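You operate a simulated robot arm through the tools that you are given. There is no shell and no other tool. Be economical: measure what you need, move in short steps, check, and stop when the job is done.

Carry out the task below with a simulated two-armed robot. There is one attempt and no reset: what you move stays moved.

TASK
Run the wheel, then snap the matching steel weight in opposite its heavy spot and rerun it smooth.
Fine: guard shut for each run; switch off after.

Only the result counts: the job must be done as asked and must still hold three seconds after the hand-in. Knocking over, shifting, dropping, spilling or breaking anything else fails it.

THE ROBOT
Two 6-joint arms with two-finger parallel grippers on one trunk, on a base that drives. Base frame: it is fixed to the floor where the robot stands at the start and does not move with it; the origin is under the middle of the robot, x ahead of it, y to its left, z up. Units: cm, rad, N and s.
The left shoulder is at the start at [-7.7, 17.7, 83.2], the right one opposite. With the tool pointing down near the work surface each hand reaches from about 46 to 50 cm from the robot's upright axis, wherever it stands, measured 20 degrees to its own side. Places, roughly: left knob [40, 60, 80]; orange lever [50, -20, 100]; right knob [40, 10, 80]; selector knob [50, -10, 100]; wheel guard [60, -40, 100]. Payload 1.57 kg a hand.
The TCP of each hand is the grasp point between the finger pads, 3 cm short of the fingertips. In the tool frame z runs along the fingers and y along their closing line. Largest opening 8 cm; finger width 1.7, thickness 1.2; the body of the gripper, 4 by 8.2 cm, starts 8 cm behind the TCP.
Orientation is that of the tool frame in the base frame, as a unit quaternion [w, x, y, z]. With the fingers straight down and closing along the base's y, the tool's x points along the base's -x, its y along +y and its z along -z.

THE INTERFACE
- The arms move only by the tool move_arm. It takes "left_targets", "right_targets" or both (then of equal length, played together; a hand with none holds still); each is one flat list of numbers, 7 for each row, row after row: the shift along the tool's x, y, z in units of 100 mm (1.0 is 100 mm), then the turn, a rotation vector about the tool's x, y, z in units of 45 degrees (1.0 is 45 degrees), then the opening, from 0 (shut) to 1 (fully open). In form: [tx, ty, tz, rx, ry, rz, hand, tx, ty, tz, rx, ry, rz, hand, ...]. A call has 1 to 10 rows; each row is the pose to reach, as a shift and turn from the pose commanded when the call began, along the tool's axes at that moment. A call with a number of a shift or a turn outside -1 to 1 is refused whole. A row lasts 0.2 s, in which the tool goes at most 5 cm and 0.15 rad; a call with a longer step from one row to the next is refused whole, and so is a gripper value outside its range. A pose out of reach is approached as far as the arm can. The call stops where the force on the tool passes 90 N (or 10 N more than at its start, if that is more) or the arm is blocked; 0.2 s more then pass. The fingers move at their own pace (about 7.2 cm/s each) and stop on an object; they squeeze with about 37 N. The grip force told is the motor's: it shows also when the fingers shut on nothing. Time passes only in rows, and 0.2 s behind the last, so rows that repeat a pose let the fingers close. The reply holds the time, the measured pose of the TCP, the force on the tool along the base axes, the opening and the grip force, in the units named above and with some noise, with the torque about the TCP (base axes, N m) and any sound that the robot's microphone picked up, and new pictures: "show" is both (left out), scene, wrist or none (wrist: the cameras of the hands that moved).
- Cameras (640 x 400 px; columns grow to the right, rows downward): "scene" is now at [3.74, -1.28, 155.83]; the picture's right is [-0.19, -0.98, 0.00], its down [-0.70, 0.13, -0.70] and it looks along [0.69, -0.13, -0.72] (base axes); focal length 249 px, centre (320, 200). "left" rides on the left gripper at [7.2, 0.7, -12.2] in its tool frame; the picture's right is [-0.09, 1.00, 0.00], its down [-0.84, -0.08, -0.54] and it looks along [-0.54, -0.05, 0.84] (tool axes); focal length 238 px, centre (320, 200). "right" rides on the right gripper at [7.2, -0.7, -12.2] in its tool frame; the picture's right is [0.09, 1.00, 0.00], its down [-0.84, 0.08, -0.54] and it looks along [-0.54, 0.05, 0.84] (tool axes); focal length 238 px, centre (320, 200).
- lift_body(by): slides the trunk up (or, below 0, down) by that many cm; the arms and the scene camera ride with it, the base frame stays. It gives what a move gives, with no picture.
- roll_base(legs): drives the robot by 1 to 6 legs, each [ahead, left, turn to the left] in cm, cm and rad, along the robot's own axes; the way and the turn of a leg run together, so that a leg with both is an arc; at most 150 cm and 3.142 rad a leg. The arms and the cameras ride along, it lands a little off, and it stops where it bumps. It gives what a move gives, and a new picture of the scene camera.
- turn_head(pan, tilt): turns the head with the scene camera to pan (to the left, within 2.496 rad either way) and tilt (down, from -0.506 to 1.204), counted from straight ahead of the robot. It gives what a move gives, and a new picture of the scene camera.
- pixel_to_xyz(camera, pixels): there is no depth. For up to 12 entries [column, row, z] of the newest picture of that camera ("zoom" is the newest enlarged one), the place [x, y] in the base frame at which the ray of that pixel passes the height z, good to about 0.2 cm. No time passes.
- close_up(camera, box): a new picture of the part [left, top, right, bottom] of that camera's present view, enlarged. No time passes.
- sign_off(): hands the job in; it is judged then, once.

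Keep the steps short. Do not move on a guess: measure, check each grasp and each placing, and mend mistakes. In all there are 80 turns and 260 pictures (those below and enlarged ones count). Leave the grippers open and the arms clear of the work at the hand-in unless told otherwise, and finish with a single line.

The tools are called after ">>>" as a command line: name --argument value ..., lists and objects as JSON in quotes. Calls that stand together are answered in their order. move_arm: Moves the arms, as the interface text tells. Its arguments: {"type":"object","properties":{"left_targets":{"type":"array"},"right_targets":{"type":"array"},"show":{"type":"string","enum":["both","scene","wrist","none"]}},"required":[]} The other tools are called the same way: lift_body (by) slides the trunk up or down; roll_base (legs) drives the base; turn_head (pan, tilt) turns the head that bears the scene camera; pixel_to_xyz (camera, pixels) gives the place at which the rays of pixels pass given heights; close_up (camera, box) takes an enlarged picture of a part of a camera's view; sign_off () hands the job in.

At the start:

```text
clock: 0.0
left_tool_pos: [28.28, -4.24, 132.04]
left_tcp_rot: [0.001, -0.001, 1.0, -0.001]
left_ft_force: [-0.2, 0.6, -0.6]
left_torque: [-0.01, 0.01, 0.0]
left_grip_width: 7.99
left_finger_force: 0.0
right_tool_pos: [34.17, -42.79, 127.31]
right_tcp_rot: [0.0, 0.0, 1.0, 0.001]
right_ft_force: [-0.1, -0.2, -0.2]
right_torque: [0.02, 0.02, -0.03]
right_grip_width: 8.0
right_finger_force: 0.1
trunk travel left (down, up): [-27.5, 5.3]
robot x, y, heading: [0.02, 0.01, 0.001]
head pan, tilt: [-0.187, 0.798]
```

scene: 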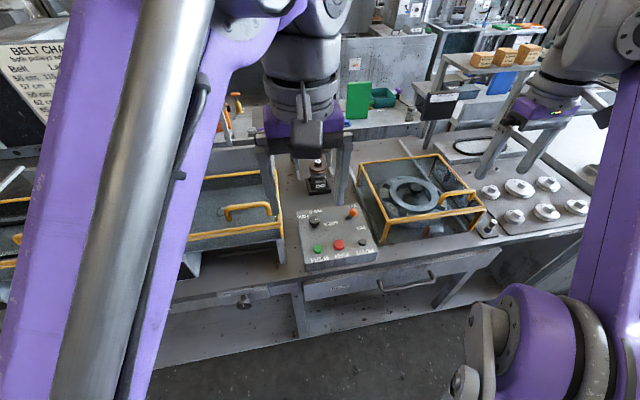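
right: 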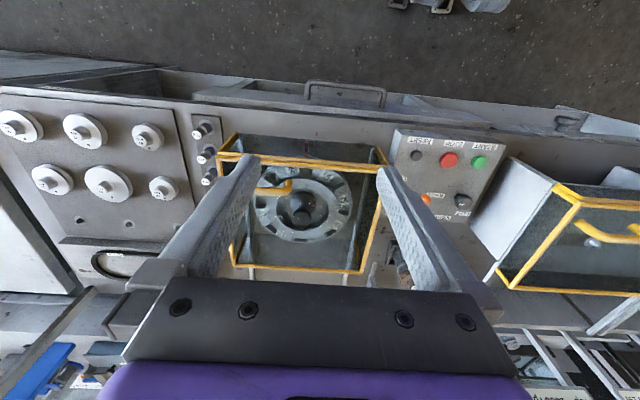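
left: 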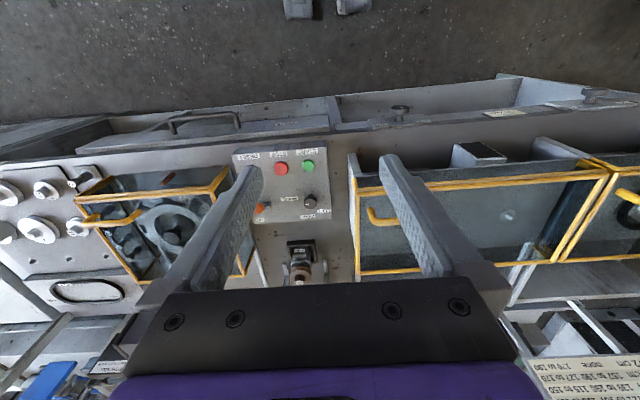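

I see the panel around (335,235), the guarded wheel around (410,195) and discs and weights on the right. I'll enlarge these to read the labels.

>>> close_up --camera "scene" --box '[290, 150, 390, 280]'

>>> close_up --camera "right" --box '[170, 100, 410, 280]'

>>> close_up --camera "right" --box '[380, 120, 520, 240]'

>>> close_up --camera "scene" --box '[340, 130, 500, 250]'

```text
3.08 times, centred on (340, 215) of scene
```

zoom: 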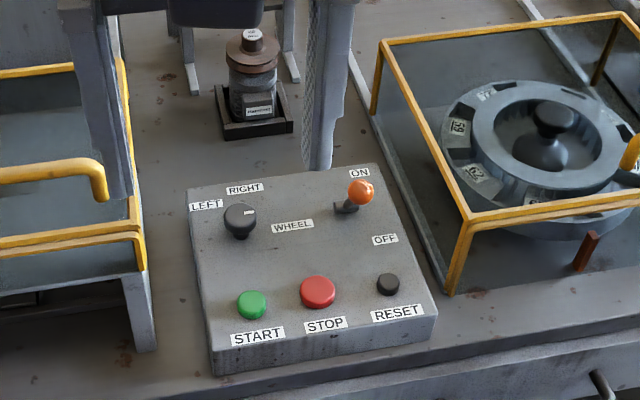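

```text
2.22 times, centred on (290, 190) of right
```

zoom: 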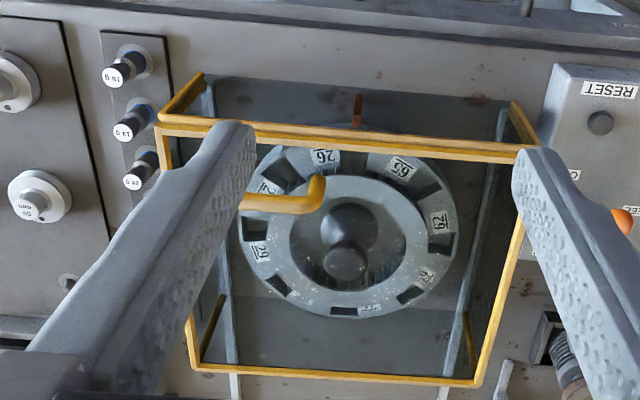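

```text
3.33 times, centred on (450, 180) of right
```

zoom: 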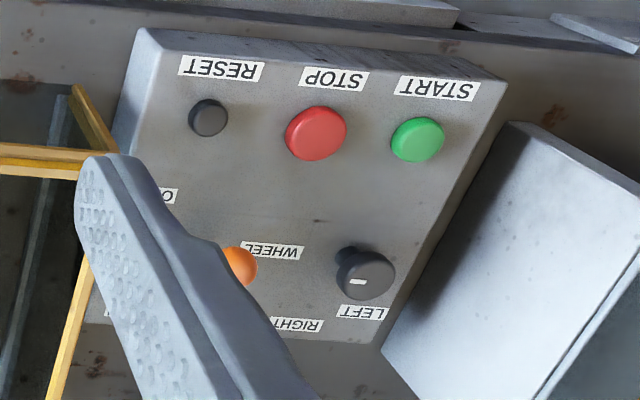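

```text
3.33 times, centred on (420, 190) of scene
```

zoom: 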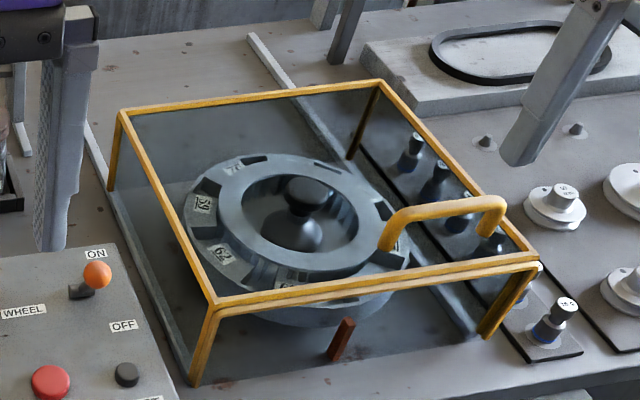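

Lever, selector, guard and wheel slots are visible. I'll look around for a readout or notes by turning the head.

>>> turn_head --pan -0.6 --tilt 0.6

>>> close_up --camera "right" --box '[180, 100, 300, 200]'

>>> turn_head --pan -0.35 --tilt 0.2

```text
clock: 0.9
left_tool_pos: [28.38, -4.2, 132.04]
left_tcp_rot: [0.0, 0.0, 1.0, 0.0]
left_ft_force: [-0.3, -0.8, 0.4]
left_torque: [-0.02, 0.0, 0.04]
left_grip_width: 7.99
left_finger_force: 0.0
right_tool_pos: [33.91, -42.72, 127.3]
right_tcp_rot: [0.0, 0.001, 1.0, 0.0]
right_ft_force: [-0.2, 1.3, -0.1]
right_torque: [-0.02, 0.01, 0.02]
right_grip_width: 8.0
right_finger_force: 0.0
trunk travel left (down, up): [-27.5, 5.3]
robot x, y, heading: [0.14, -0.05, 0.003]
head pan, tilt: [-0.6, 0.6]
```

scene: 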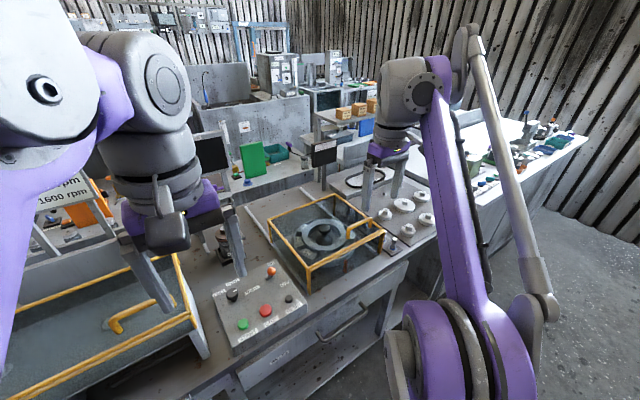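

```text
4.00 times, centred on (240, 150) of right
```

zoom: 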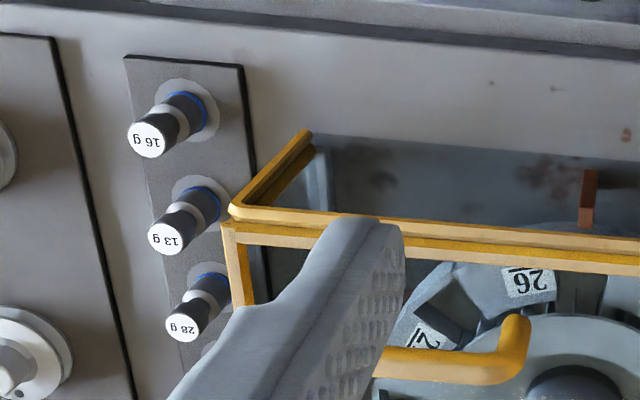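

```text
clock: 1.8
left_tool_pos: [28.3, -4.31, 132.11]
left_tcp_rot: [-0.001, 0.001, 1.0, 0.0]
left_ft_force: [0.1, -0.2, -0.2]
left_torque: [-0.01, 0.03, -0.03]
left_grip_width: 8.0
left_finger_force: 0.0
right_tool_pos: [34.06, -42.76, 127.39]
right_tcp_rot: [-0.001, 0.0, 1.0, 0.0]
right_ft_force: [0.0, 0.8, -0.5]
right_torque: [-0.01, 0.01, 0.02]
right_grip_width: 8.01
right_finger_force: 0.1
trunk travel left (down, up): [-27.5, 5.3]
robot x, y, heading: [0.19, -0.2, 0.003]
head pan, tilt: [-0.351, 0.201]
```

scene: 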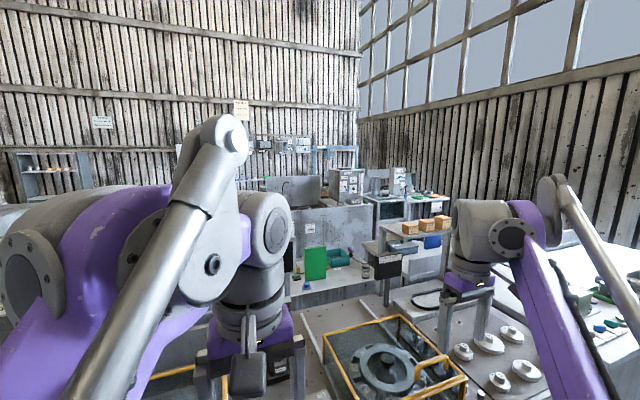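

A dark panel stands behind the wheel at (390,265); I'll enlarge it and the one at left.

>>> close_up --camera "scene" --box '[350, 230, 470, 320]'

>>> turn_head --pan 0.5 --tilt 0.6

```text
4.44 times, centred on (410, 275) of scene
```

zoom: 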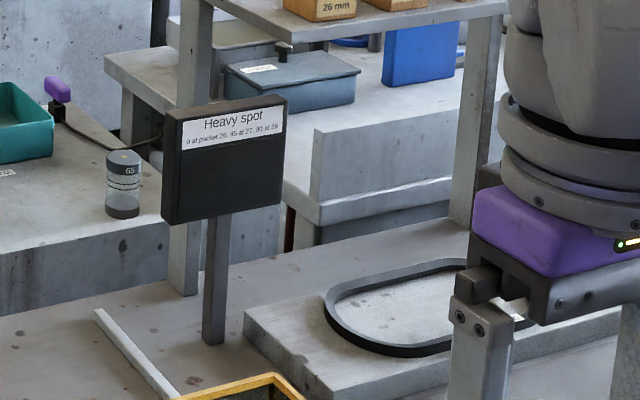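

```text
clock: 2.9
left_tool_pos: [28.39, -4.28, 131.96]
left_tcp_rot: [0.001, 0.0, 1.0, 0.0]
left_ft_force: [0.1, 0.3, -0.2]
left_torque: [0.01, 0.02, 0.01]
left_grip_width: 8.0
left_finger_force: 0.1
right_tool_pos: [33.93, -42.7, 127.36]
right_tcp_rot: [0.001, 0.0, 1.0, -0.001]
right_ft_force: [-0.5, -0.5, -0.1]
right_torque: [-0.01, 0.02, -0.01]
right_grip_width: 8.0
right_finger_force: 0.1
trunk travel left (down, up): [-27.5, 5.3]
robot x, y, heading: [0.58, -0.21, 0.001]
head pan, tilt: [0.499, 0.6]
```

scene: 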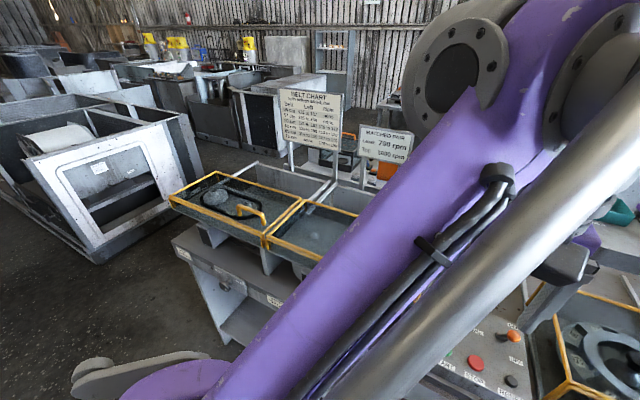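

The display sign reads "Heavy spot: 0 at pocket 26, 45 at 27, 90 at 29". I'll point the head back to the wheel and read slots.

>>> turn_head --pan -0.5 --tilt 0.65

>>> close_up --camera "scene" --box '[260, 120, 460, 245]'

>>> close_up --camera "right" --box '[240, 150, 360, 250]'

>>> close_up --camera "scene" --box '[290, 115, 350, 155]'

```text
clock: 4.2
left_tool_pos: [28.27, -4.3, 132.05]
left_tcp_rot: [0.0, 0.001, 1.0, 0.0]
left_ft_force: [-0.4, 0.4, 0.2]
left_torque: [0.0, 0.0, 0.0]
left_grip_width: 7.99
left_finger_force: 0.0
right_tool_pos: [34.02, -42.81, 127.47]
right_tcp_rot: [0.0, 0.0, 1.0, 0.001]
right_ft_force: [-0.2, 0.1, 0.4]
right_torque: [0.0, 0.02, 0.01]
right_grip_width: 7.99
right_finger_force: 0.1
trunk travel left (down, up): [-27.5, 5.3]
robot x, y, heading: [0.06, -0.08, 0.002]
head pan, tilt: [-0.499, 0.649]
```

scene: 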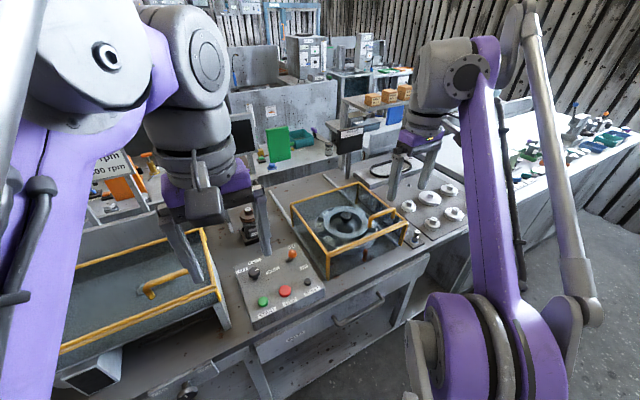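

```text
3.20 times, centred on (360, 182) of scene
```

zoom: 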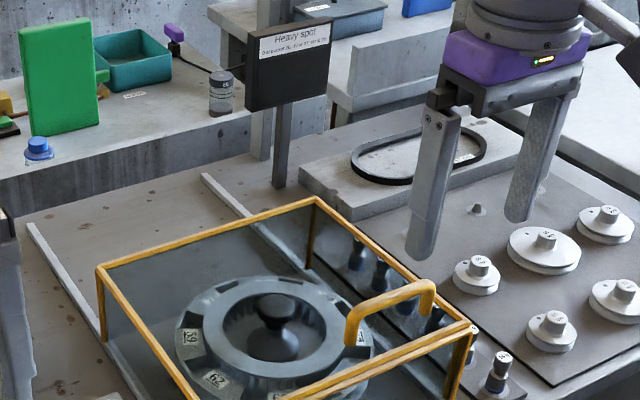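

```text
4.00 times, centred on (300, 200) of right
```

zoom: 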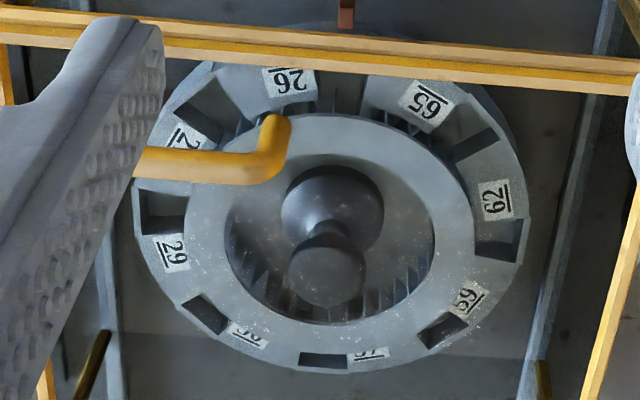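

```text
10.00 times, centred on (320, 135) of scene
```

zoom: 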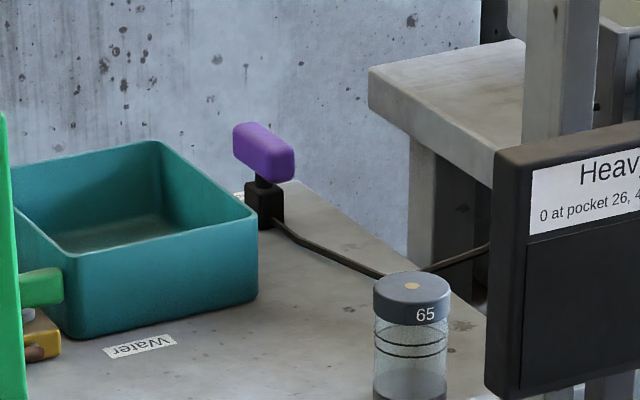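

Each pocket has a label next to it: 26, 27, 29, 3x, 57, 59, 62, 65 in order, with 26 now at the front marker. Next I'll measure lever, guard and weight positions.

>>> pixel_to_xyz --camera "scene" --pixels '[[292, 250, 100], [292, 250, 95], [330, 278, 90], [405, 245, 90], [291, 210, 100], [360, 184, 100], [347, 222, 90], [415, 236, 90], [413, 237, 95]]'

>>> close_up --camera "scene" --box '[230, 230, 330, 330]'

>>> close_up --camera "left" --box '[220, 130, 350, 290]'

>>> close_up --camera "scene" --box '[310, 170, 430, 280]'

```text
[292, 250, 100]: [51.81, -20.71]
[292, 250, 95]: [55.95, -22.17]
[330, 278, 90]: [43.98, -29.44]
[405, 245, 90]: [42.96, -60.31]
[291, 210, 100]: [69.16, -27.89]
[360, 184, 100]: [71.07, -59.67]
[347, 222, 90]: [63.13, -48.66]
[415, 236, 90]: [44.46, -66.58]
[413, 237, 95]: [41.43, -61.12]
```

```text
4.00 times, centred on (280, 280) of scene
```

zoom: 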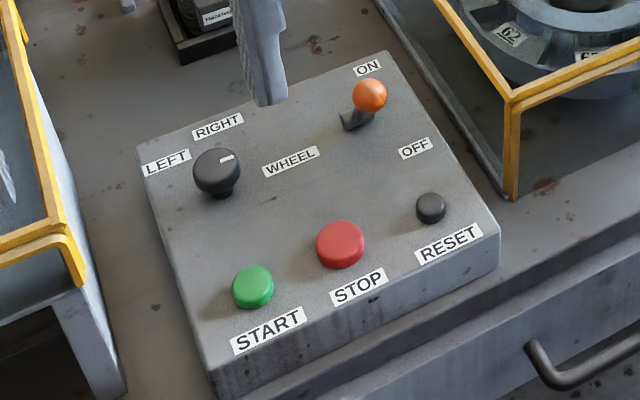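

```text
2.50 times, centred on (285, 210) of left
```

zoom: 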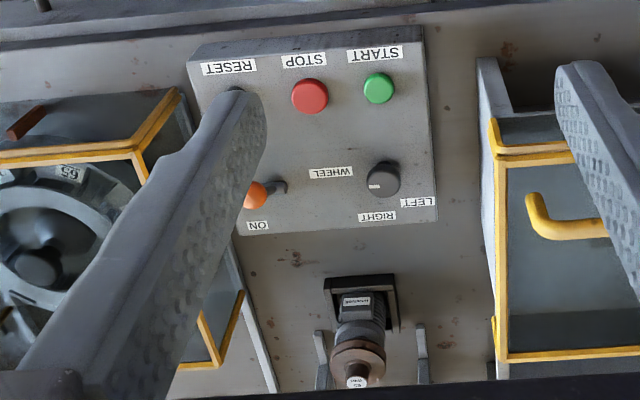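

```text
3.64 times, centred on (370, 225) of scene
```

zoom: 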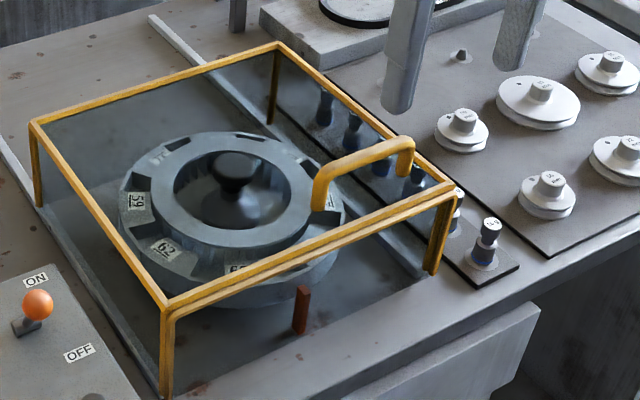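

I'll triangulate lever ball, lever base and panel labels from the scene and left cameras.

>>> pixel_to_xyz --camera "scene" --pixels '[[292.5, 253.7, 104], [292.5, 253.7, 100], [292.5, 253.7, 96], [287.5, 260, 100], [287.5, 260, 96], [287.5, 260, 92], [292, 247, 96], [304, 267, 96]]'

>>> pixel_to_xyz --camera "left" --pixels '[[259, 208, 104], [259, 208, 100], [259, 208, 96], [269.8, 204.8, 100], [269.8, 204.8, 96], [269.8, 204.8, 92], [260, 220, 96]]'

```text
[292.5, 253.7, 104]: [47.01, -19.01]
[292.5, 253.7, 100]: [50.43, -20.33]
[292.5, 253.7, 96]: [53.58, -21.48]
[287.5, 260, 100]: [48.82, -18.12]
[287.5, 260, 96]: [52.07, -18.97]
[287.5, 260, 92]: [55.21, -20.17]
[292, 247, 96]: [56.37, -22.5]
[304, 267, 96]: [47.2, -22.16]
```

```text
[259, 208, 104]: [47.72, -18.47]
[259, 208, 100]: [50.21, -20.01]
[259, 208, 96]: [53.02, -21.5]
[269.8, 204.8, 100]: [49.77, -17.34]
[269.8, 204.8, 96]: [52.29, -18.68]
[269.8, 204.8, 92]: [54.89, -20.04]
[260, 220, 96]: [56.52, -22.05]
```

>>> pixel_to_xyz --camera "right" --pixels '[[424.5, 198.6, 104], [424.5, 198.6, 102], [424.5, 198.6, 100], [424.5, 198.6, 98], [424.5, 198.6, 96], [410, 156, 92], [410, 156, 96], [461, 202, 96], [461, 202, 100]]'

>>> close_up --camera "right" --box '[380, 130, 500, 230]'

```text
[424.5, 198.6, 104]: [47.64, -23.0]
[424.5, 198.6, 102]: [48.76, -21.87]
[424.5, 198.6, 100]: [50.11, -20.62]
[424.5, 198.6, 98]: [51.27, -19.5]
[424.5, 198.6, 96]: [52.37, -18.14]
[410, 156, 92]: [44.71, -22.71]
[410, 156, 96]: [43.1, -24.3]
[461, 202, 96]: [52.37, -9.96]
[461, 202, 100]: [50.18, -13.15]
```

```text
4.00 times, centred on (440, 180) of right
```

zoom: 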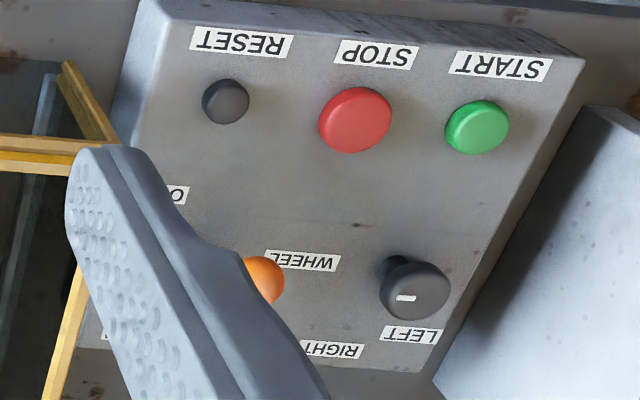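

The ball sits at about (50.2, -20.3, 100). The base is further out at x≈52–53, so the lever leans towards OFF. For a stance that serves both the lever (left hand) and the wheel (right hand), I'll slide the base 35 cm to the right.

>>> roll_base --legs '[[0, -35, 0]]'

>>> turn_head --pan -0.1 --tilt 0.75

```text
clock: 7.9
left_tool_pos: [28.39, -39.64, 132.05]
left_tcp_rot: [-0.001, 0.0, 1.0, 0.0]
left_ft_force: [-0.1, 0.2, -0.1]
left_torque: [0.02, -0.01, -0.02]
left_grip_width: 8.03
left_finger_force: 0.1
right_tool_pos: [34.02, -78.1, 127.34]
right_tcp_rot: [0.0, -0.001, 1.0, 0.0]
right_ft_force: [-0.6, 0.5, -0.2]
right_torque: [0.0, 0.02, -0.02]
right_grip_width: 8.0
right_finger_force: 0.0
trunk travel left (down, up): [-27.5, 5.3]
robot x, y, heading: [0.11, -35.26, -0.0]
head pan, tilt: [-0.499, 0.649]
```

scene: 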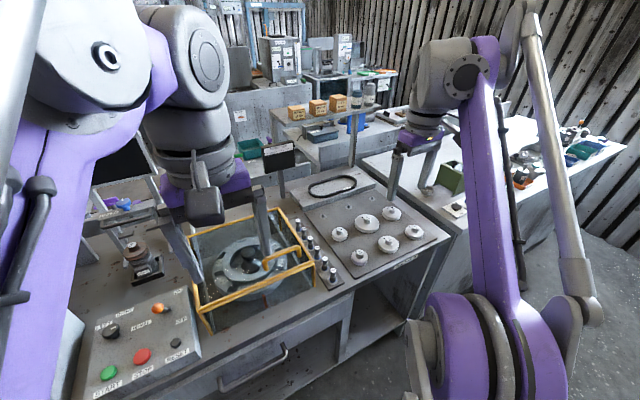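

```text
clock: 8.7
left_tool_pos: [28.31, -39.57, 131.99]
left_tcp_rot: [0.001, 0.0, 1.0, 0.0]
left_ft_force: [-0.3, -0.5, -0.6]
left_torque: [0.0, 0.01, -0.02]
left_grip_width: 7.99
left_finger_force: 0.1
right_tool_pos: [34.09, -77.98, 127.32]
right_tcp_rot: [0.0, 0.0, 1.0, 0.0]
right_ft_force: [0.3, 0.2, 0.1]
right_torque: [0.01, 0.01, 0.0]
right_grip_width: 8.01
right_finger_force: 0.1
trunk travel left (down, up): [-27.5, 5.3]
robot x, y, heading: [0.24, -35.28, -0.0]
head pan, tilt: [-0.099, 0.75]
```

scene: 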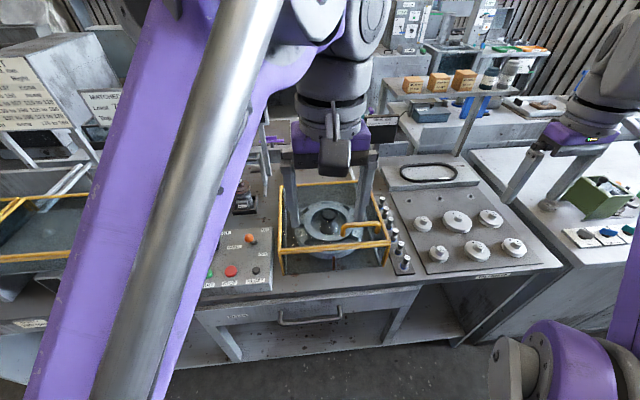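

I'll swing the left hand with fingers shut toward the near side of the lever, in stages.

>>> move_arm --left_targets '[-0.2, 0.33, 0.1, 0, 0, 0, 0, -0.4, 0.67, 0.2, 0, 0, 0, 0, -0.6, 1.0, 0.3, 0, 0, 0, 0]' --show "none"

>>> move_arm --left_targets '[-0.2, 0.32, 0.15, 0, 0, 0, 0, -0.4, 0.65, 0.3, 0, 0, 0, 0, -0.6, 0.95, 0.5, 0, 0, 0, 0]'

```text
clock: 9.5
left_tool_pos: [34.09, -29.74, 129.43]
left_tcp_rot: [-0.001, 0.0, 1.0, 0.001]
left_ft_force: [0.3, 0.1, 0.1]
left_torque: [-0.01, 0.0, 0.0]
left_grip_width: 0.0
left_finger_force: 18.5
right_tool_pos: [34.01, -77.99, 127.3]
right_tcp_rot: [0.0, 0.0, 1.0, 0.001]
right_ft_force: [0.0, -0.7, -0.5]
right_torque: [0.0, 0.02, 0.03]
right_grip_width: 8.0
right_finger_force: 0.0
trunk travel left (down, up): [-27.5, 5.3]
robot x, y, heading: [-0.12, -35.6, -0.001]
head pan, tilt: [-0.099, 0.75]
```

```text
clock: 10.3
left_tool_pos: [40.03, -19.92, 123.9]
left_tcp_rot: [0.0, 0.0, 1.0, 0.001]
left_ft_force: [-0.1, -0.5, 0.8]
left_torque: [-0.04, 0.03, -0.01]
left_grip_width: 0.0
left_finger_force: 20.2
right_tool_pos: [33.99, -77.93, 127.37]
right_tcp_rot: [0.0, 0.0, 1.0, 0.001]
right_ft_force: [-0.3, 0.3, -0.3]
right_torque: [-0.04, 0.0, 0.0]
right_grip_width: 8.0
right_finger_force: 0.1
trunk travel left (down, up): [-27.5, 5.3]
robot x, y, heading: [0.13, -35.29, 0.001]
head pan, tilt: [-0.099, 0.75]
```

scene: 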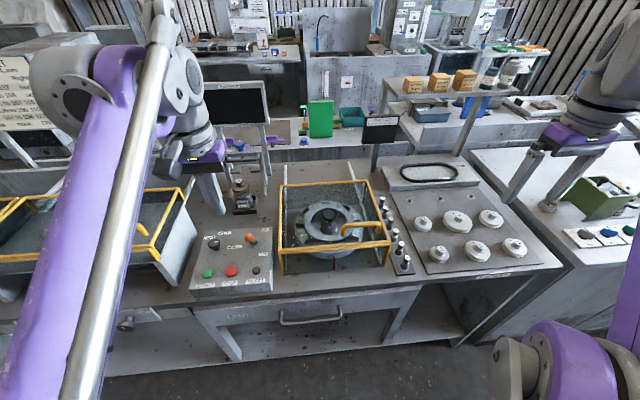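
left: 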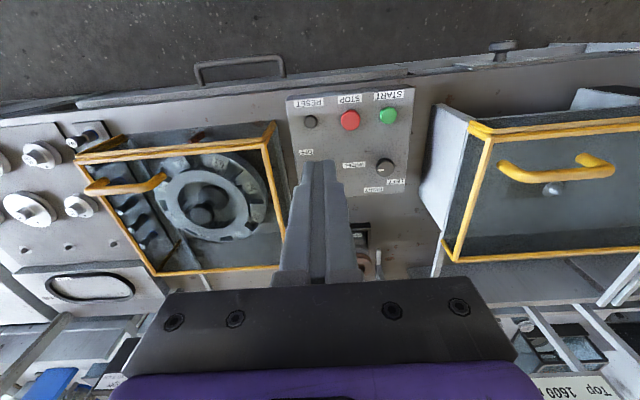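

Now a clear view. I'll enlarge the panel, wheel/guard and weight rack.

>>> close_up --camera "scene" --box '[185, 215, 285, 300]'

>>> close_up --camera "scene" --box '[270, 170, 420, 280]'

>>> close_up --camera "scene" --box '[370, 190, 420, 280]'

>>> close_up --camera "scene" --box '[355, 105, 410, 145]'

>>> pixel_to_xyz --camera "scene" --pixels '[[251.5, 238, 104], [251.5, 238, 100], [251.5, 238, 96], [215, 243, 100], [215, 243, 97], [190, 290, 92], [190, 290, 88], [274, 290, 92], [383, 200, 100], [389, 242, 100], [282, 272, 86], [310, 240, 95]]'

```text
4.71 times, centred on (235, 258) of scene
```

zoom: 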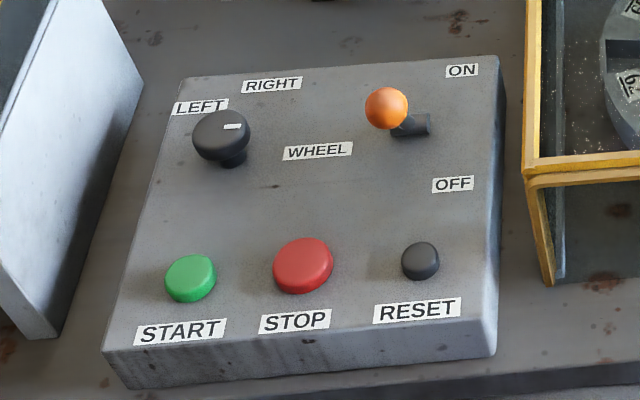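

```text
3.64 times, centred on (345, 225) of scene
```

zoom: 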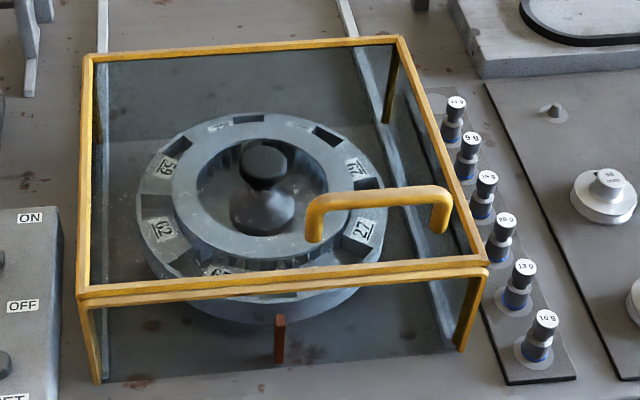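

```text
4.44 times, centred on (395, 235) of scene
```

zoom: 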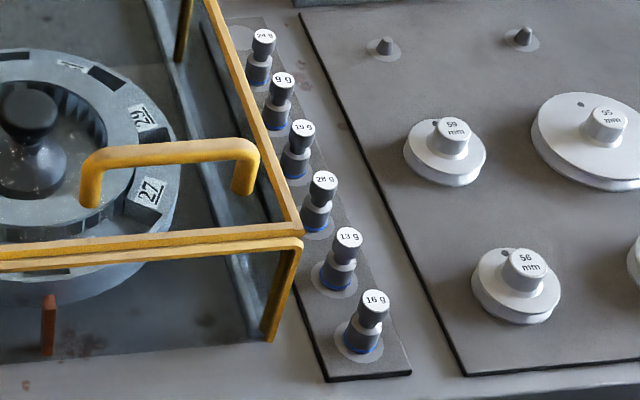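

```text
10.00 times, centred on (382, 125) of scene
```

zoom: 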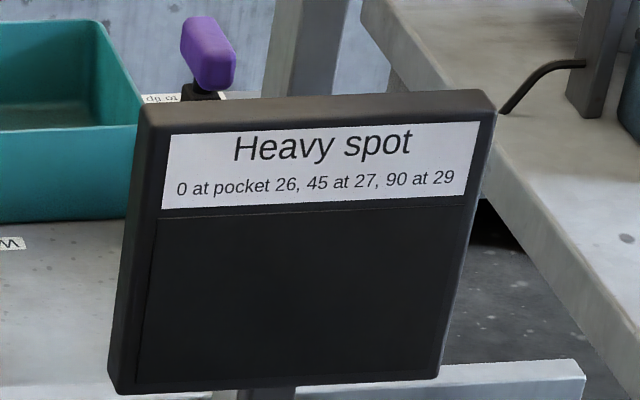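

```text
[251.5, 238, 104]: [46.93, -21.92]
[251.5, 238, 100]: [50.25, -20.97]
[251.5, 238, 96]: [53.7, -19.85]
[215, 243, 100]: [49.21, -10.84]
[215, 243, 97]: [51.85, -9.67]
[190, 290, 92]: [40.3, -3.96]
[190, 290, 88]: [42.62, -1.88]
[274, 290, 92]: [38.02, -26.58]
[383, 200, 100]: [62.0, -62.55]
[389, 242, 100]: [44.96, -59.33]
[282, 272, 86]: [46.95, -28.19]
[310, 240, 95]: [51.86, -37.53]
```

Lever base measured from the new view next, to fix its lean; also labels ON/OFF.

>>> pixel_to_xyz --camera "scene" --pixels '[[257.3, 242, 97], [257.3, 242, 95], [257.3, 242, 93], [257.3, 242, 91], [265.2, 230, 94], [263, 254.5, 94], [265.2, 230, 91], [263, 254.5, 91], [249, 238.5, 99]]'

>>> close_up --camera "left" --box '[260, 70, 440, 210]'

```text
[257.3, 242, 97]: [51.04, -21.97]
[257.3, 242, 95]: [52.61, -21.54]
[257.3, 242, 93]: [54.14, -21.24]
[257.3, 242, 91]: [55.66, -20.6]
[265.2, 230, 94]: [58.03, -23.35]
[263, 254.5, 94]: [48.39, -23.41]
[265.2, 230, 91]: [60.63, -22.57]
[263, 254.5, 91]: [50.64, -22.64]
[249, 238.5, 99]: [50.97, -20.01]
```

```text
2.86 times, centred on (350, 140) of left
```

zoom: 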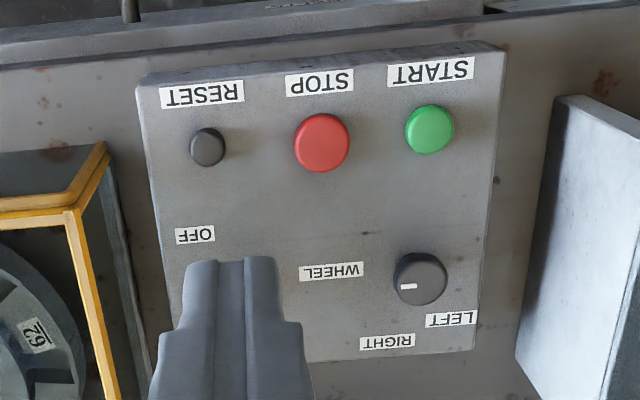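

Base is at about (55.7,-20.5,91), ball at (51.2,-20.5,99), leaning to OFF. I'll lower the shut left fingers in front of the ball at x≈45.5.

>>> move_arm --left_targets '[-0.15, -0.02, 0.4, 0, 0, 0, 0, -0.35, -0.04, 0.8, 0, 0, 0, 0, -0.5, -0.06, 1.0, 0, 0, 0, 0]' --show "none"

>>> move_arm --left_targets '[0, 0, 0.4, 0, 0, 0, 0, 0, 0, 0.8, 0, 0, 0, 0, 0, 0, 1.0, 0, 0, 0, 0]' --show "none"

>>> move_arm --left_targets '[0, 0, 0.2, 0, 0, 0, 0, 0, 0, 0.42, 0, 0, 0, 0, 0, 0, 0.42, 0, 0, 0, 0]'

```text
clock: 11.1
left_tool_pos: [44.98, -20.74, 113.92]
left_tcp_rot: [0.0, 0.001, 1.0, 0.0]
left_ft_force: [0.7, 0.2, -0.8]
left_torque: [0.01, -0.01, -0.01]
left_grip_width: 0.0
left_finger_force: 21.2
right_tool_pos: [34.09, -77.95, 127.37]
right_tcp_rot: [0.0, 0.0, 1.0, 0.0]
right_ft_force: [-0.4, -0.9, 0.6]
right_torque: [-0.01, 0.03, 0.01]
right_grip_width: 8.0
right_finger_force: 0.1
trunk travel left (down, up): [-27.5, 5.3]
robot x, y, heading: [-0.22, -35.54, 0.0]
head pan, tilt: [-0.099, 0.75]
```

```text
clock: 11.9
left_tool_pos: [45.18, -20.63, 103.97]
left_tcp_rot: [0.001, 0.0, 1.0, 0.0]
left_ft_force: [0.0, 0.2, -0.4]
left_torque: [-0.01, -0.03, -0.01]
left_grip_width: 0.02
left_finger_force: 21.6
right_tool_pos: [34.1, -77.97, 127.38]
right_tcp_rot: [0.0, 0.0, 1.0, 0.0]
right_ft_force: [0.6, 0.1, -0.6]
right_torque: [0.0, -0.01, -0.04]
right_grip_width: 7.99
right_finger_force: 0.0
trunk travel left (down, up): [-27.5, 5.3]
robot x, y, heading: [-0.11, -35.22, 0.003]
head pan, tilt: [-0.099, 0.75]
```

```text
clock: 12.7
left_tool_pos: [45.39, -20.77, 99.91]
left_tcp_rot: [0.0, 0.0, 1.0, 0.0]
left_ft_force: [-0.2, 0.4, 0.4]
left_torque: [-0.01, 0.04, 0.01]
left_grip_width: 0.03
left_finger_force: 21.7
right_tool_pos: [33.98, -78.02, 127.46]
right_tcp_rot: [0.001, 0.0, 1.0, -0.001]
right_ft_force: [-0.5, 0.0, -1.0]
right_torque: [-0.02, -0.03, -0.02]
right_grip_width: 7.98
right_finger_force: 0.1
trunk travel left (down, up): [-27.5, 5.3]
robot x, y, heading: [0.1, -35.3, 0.001]
head pan, tilt: [-0.099, 0.75]
```

scene: 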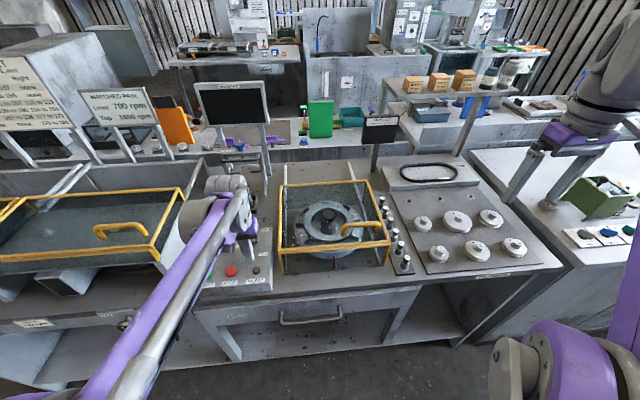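
left: 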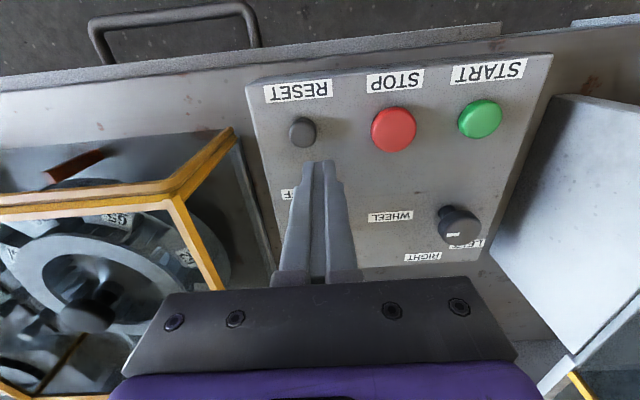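

The fingers are between the ball and me. I'll push the lever away (+x) slowly.

>>> move_arm --left_targets '[-0.2, 0, 0, 0, 0, 0, 0, -0.4, 0, 0, 0, 0, 0, 0, -0.55, 0, 0, 0, 0, 0, 0, -0.7, 0, 0, 0, 0, 0, 0, -0.85, 0, 0, 0, 0, 0, 0, -1.0, 0, 0, 0, 0, 0, 0]'

```text
clock: 14.1
left_tool_pos: [54.63, -20.65, 100.07]
left_tcp_rot: [0.001, 0.0, 1.0, 0.0]
left_ft_force: [-29.2, 0.9, 8.5]
left_torque: [0.01, 0.75, 0.08]
left_grip_width: 0.03
left_finger_force: 21.0
right_tool_pos: [33.37, -78.09, 127.54]
right_tcp_rot: [0.003, 0.001, 1.0, -0.001]
right_ft_force: [0.5, -0.3, -0.1]
right_torque: [0.0, -0.03, 0.01]
right_grip_width: 7.99
right_finger_force: 0.0
trunk travel left (down, up): [-27.5, 5.3]
robot x, y, heading: [-0.08, -35.49, 0.002]
head pan, tilt: [-0.099, 0.75]
```

scene: 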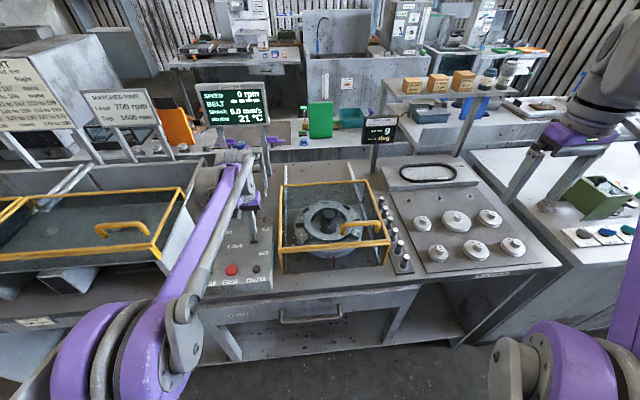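
left: 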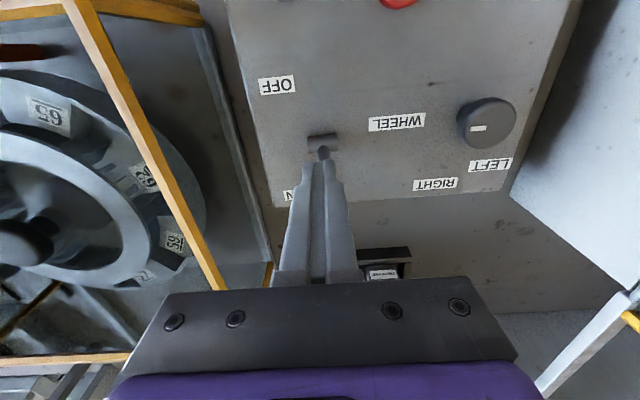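

The displays lit. I'll back the hand off a little and look at the lever and display.

>>> move_arm --left_targets '[0.15, 0, 0, 0, 0, 0, 0, 0.4, 0, 0, 0, 0, 0, 0, 0.6, 0, -0.3, 0, 0, 0, 0]'

>>> close_up --camera "scene" --box '[350, 105, 410, 145]'

>>> close_up --camera "scene" --box '[190, 75, 280, 145]'

```text
clock: 14.9
left_tool_pos: [49.24, -20.7, 102.87]
left_tcp_rot: [0.0, 0.0, 1.0, 0.0]
left_ft_force: [-0.5, 0.4, 0.5]
left_torque: [0.0, 0.0, 0.01]
left_grip_width: 0.0
left_finger_force: 21.1
right_tool_pos: [33.96, -77.99, 127.31]
right_tcp_rot: [-0.001, -0.001, 1.0, 0.0]
right_ft_force: [0.0, 0.8, 0.2]
right_torque: [-0.02, -0.01, -0.03]
right_grip_width: 7.98
right_finger_force: 0.0
trunk travel left (down, up): [-27.5, 5.3]
robot x, y, heading: [0.1, -35.37, -0.0]
head pan, tilt: [-0.099, 0.75]
```

scene: 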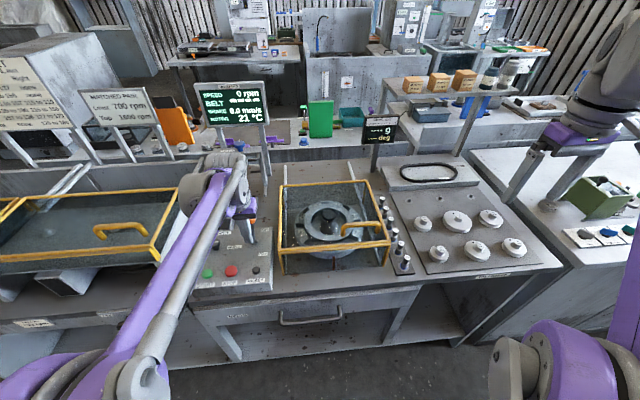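
left: 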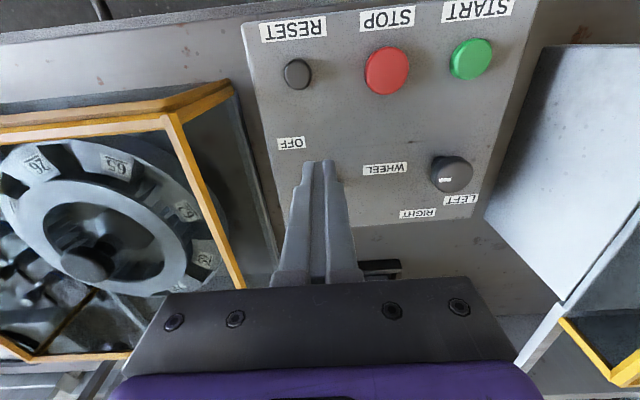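

```text
10.00 times, centred on (380, 125) of scene
```

zoom: 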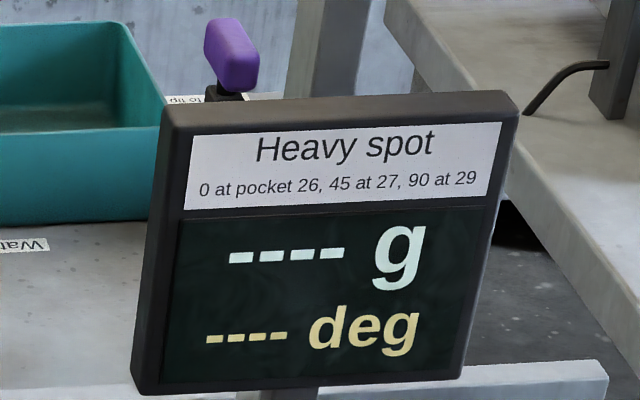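

```text
5.71 times, centred on (235, 110) of scene
```

zoom: 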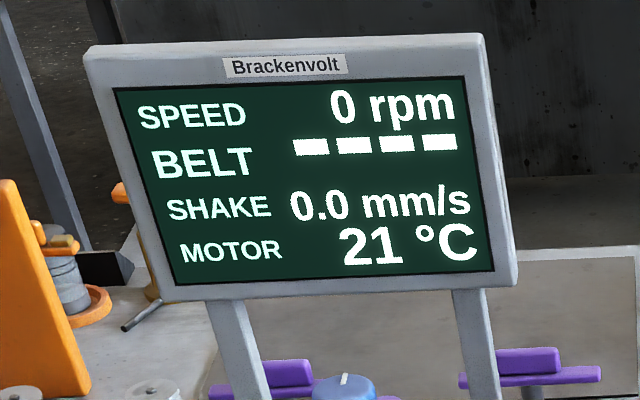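

The lever being ON gives power only; the display is blank. The knob seems to be a three-way selector (LEFT/RIGHT/WHEEL), so I need to read its mark. Enlarging it and measuring it.

>>> close_up --camera "left" --box '[340, 120, 500, 230]'

>>> close_up --camera "scene" --box '[190, 215, 280, 290]'

>>> pixel_to_xyz --camera "left" --pixels '[[452, 170, 97], [452, 170, 95], [452, 170, 93], [460, 200, 91], [418, 213, 91], [385, 168, 91]]'

>>> pixel_to_xyz --camera "scene" --pixels '[[213.3, 243.1, 98], [213.3, 243.1, 96], [213.3, 243.1, 94], [213.3, 243.1, 92]]'

```text
3.64 times, centred on (420, 175) of left
```

zoom: 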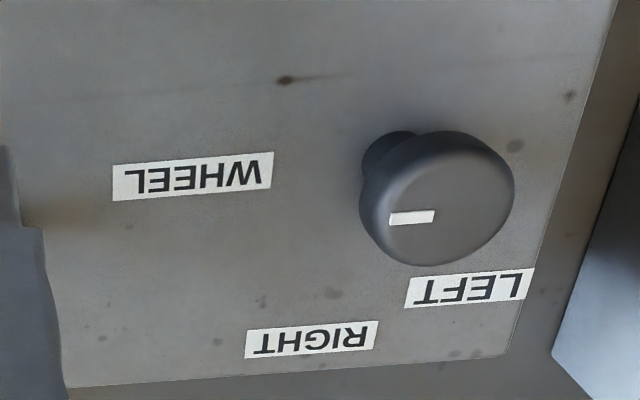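

```text
5.33 times, centred on (235, 252) of scene
```

zoom: 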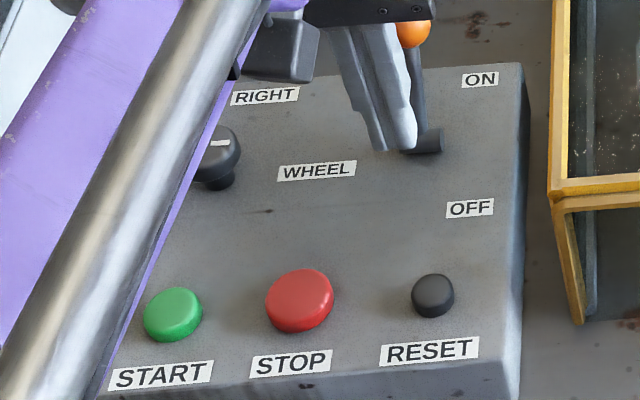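

```text
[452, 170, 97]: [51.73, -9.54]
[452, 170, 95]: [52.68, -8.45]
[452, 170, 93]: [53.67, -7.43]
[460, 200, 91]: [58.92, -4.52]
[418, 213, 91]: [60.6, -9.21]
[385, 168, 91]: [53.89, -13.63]
```

```text
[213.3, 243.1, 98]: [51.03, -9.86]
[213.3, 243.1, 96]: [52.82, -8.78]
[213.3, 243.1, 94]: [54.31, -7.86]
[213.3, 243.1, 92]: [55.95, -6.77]
```

The mark points mostly towards -y (toward WHEEL). I'll check against the knob's shaft base and the label bearings.

>>> pixel_to_xyz --camera "left" --pixels '[[439.5, 162, 91], [439.5, 162, 92], [439, 180.5, 96.5], [451, 179.4, 96.5], [456.5, 176, 96.5], [473.5, 175, 96.5], [452, 193, 96.5], [436, 175, 96.5]]'

>>> close_up --camera "left" --box '[420, 145, 490, 200]'

```text
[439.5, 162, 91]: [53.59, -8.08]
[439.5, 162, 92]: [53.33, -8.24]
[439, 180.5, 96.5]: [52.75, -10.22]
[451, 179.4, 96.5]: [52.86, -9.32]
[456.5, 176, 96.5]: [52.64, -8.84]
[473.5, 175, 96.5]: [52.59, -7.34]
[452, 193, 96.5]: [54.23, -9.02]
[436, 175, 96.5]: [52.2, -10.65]
```

```text
7.27 times, centred on (455, 172) of left
```

zoom: 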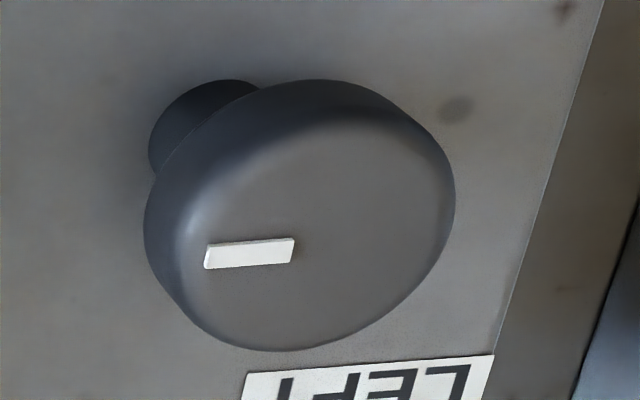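

The mark points at WHEEL, so the selector is already set. Now I'll measure the START, STOP and RESET buttons.

>>> pixel_to_xyz --camera "left" --pixels '[[471, 60, 92], [471, 60, 90], [471, 60, 88], [387, 71, 92], [387, 71, 90], [298, 74, 90]]'

>>> pixel_to_xyz --camera "scene" --pixels '[[207.3, 273.5, 92], [207.3, 273.5, 90], [207.3, 273.5, 88], [231.5, 270.6, 92], [231.5, 270.6, 90], [256, 307.0, 90]]'

```text
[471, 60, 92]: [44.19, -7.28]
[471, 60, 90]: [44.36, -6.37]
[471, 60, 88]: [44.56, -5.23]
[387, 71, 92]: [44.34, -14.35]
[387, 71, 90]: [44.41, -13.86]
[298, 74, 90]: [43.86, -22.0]
```

```text
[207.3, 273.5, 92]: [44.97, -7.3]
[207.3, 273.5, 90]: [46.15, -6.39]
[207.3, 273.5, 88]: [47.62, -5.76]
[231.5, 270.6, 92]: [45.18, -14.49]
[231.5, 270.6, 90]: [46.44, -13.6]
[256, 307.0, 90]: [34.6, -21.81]
```

START's top is at about (44.2,-7.7,93). I'll bring the shut left fingers over it, then press.

>>> move_arm --left_targets '[0.25, 0.3, -0.1, 0, 0, 0, 0, 0.5, 0.65, -0.1, 0, 0, 0, 0, 0.5, 1.0, -0.1, 0, 0, 0, 0]' --show "none"

>>> move_arm --left_targets '[0, 0.3, 0.2, 0, 0, 0, 0, 0, 0.3, 0.5, 0, 0, 0, 0]'

```text
clock: 15.7
left_tool_pos: [44.41, -10.76, 104.03]
left_tcp_rot: [0.001, 0.001, 1.0, 0.0]
left_ft_force: [0.3, 1.0, 0.1]
left_torque: [0.01, 0.02, -0.01]
left_grip_width: 0.01
left_finger_force: 21.2
right_tool_pos: [33.99, -77.9, 127.49]
right_tcp_rot: [0.0, 0.0, 1.0, 0.0]
right_ft_force: [0.8, 0.6, 0.7]
right_torque: [-0.01, 0.0, 0.02]
right_grip_width: 7.99
right_finger_force: 0.2
trunk travel left (down, up): [-27.5, 5.3]
robot x, y, heading: [0.08, -35.54, -0.006]
head pan, tilt: [-0.099, 0.75]
```

```text
clock: 16.3
left_tool_pos: [44.01, -7.69, 98.94]
left_tcp_rot: [0.0, 0.0, 1.0, 0.0]
left_ft_force: [-0.1, -1.0, -0.7]
left_torque: [0.02, 0.0, -0.02]
left_grip_width: 0.0
left_finger_force: 21.2
right_tool_pos: [34.06, -78.08, 127.41]
right_tcp_rot: [-0.001, 0.0, 1.0, 0.0]
right_ft_force: [0.1, 0.4, -0.8]
right_torque: [0.02, 0.01, -0.02]
right_grip_width: 8.0
right_finger_force: 0.1
trunk travel left (down, up): [-27.5, 5.3]
robot x, y, heading: [0.2, -35.07, 0.003]
head pan, tilt: [-0.099, 0.75]
```

scene: 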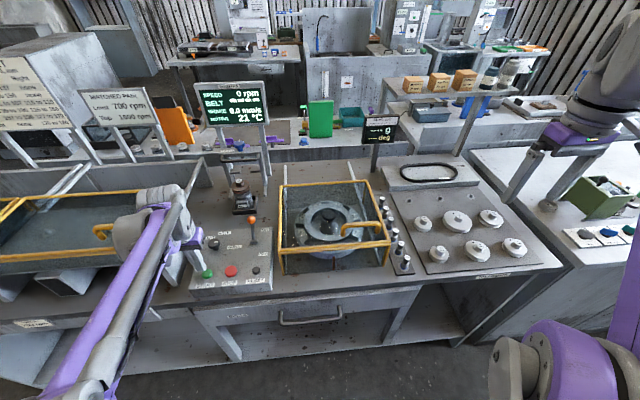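
left: 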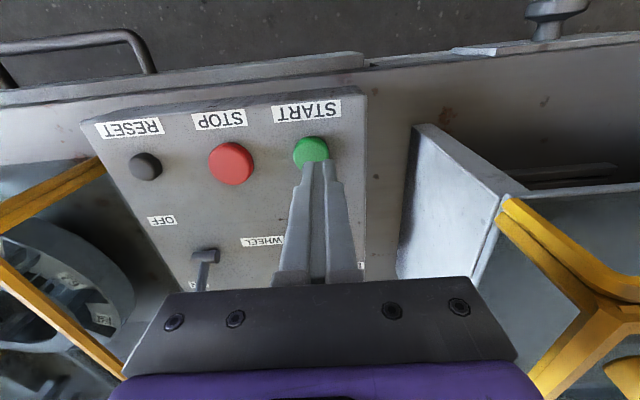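

Fingertips are right over the green button at (312,150). I'll press down gently, then lift.

>>> move_arm --left_targets '[0, 0, 0.15, 0, 0, 0, 0, 0, 0, 0.25, 0, 0, 0, 0, 0, 0, 0.3, 0, 0, 0, 0, 0, 0, 0.35, 0, 0, 0, 0]' --show "scene"

```text
clock: 17.5
left_tool_pos: [44.25, -7.63, 95.95]
left_tcp_rot: [0.004, 0.0, 1.0, 0.002]
left_ft_force: [2.6, -2.5, 56.6]
left_torque: [-0.2, 0.24, 0.04]
left_grip_width: 0.0
left_finger_force: 21.4
right_tool_pos: [33.68, -78.2, 127.44]
right_tcp_rot: [0.002, 0.0, 1.0, 0.001]
right_ft_force: [0.3, -0.2, 0.0]
right_torque: [0.0, -0.03, -0.03]
right_grip_width: 7.99
right_finger_force: 0.0
trunk travel left (down, up): [-27.5, 5.3]
robot x, y, heading: [0.49, -35.44, 0.002]
head pan, tilt: [-0.099, 0.75]
heard: click
stopped in row 4 (left hand): the force on the tool passed its limit at 94 N (the readings are from after the stop); the commanded pose is now the measured one
```

scene: 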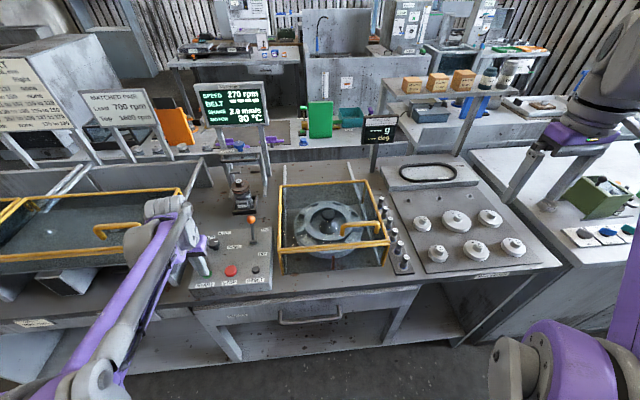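

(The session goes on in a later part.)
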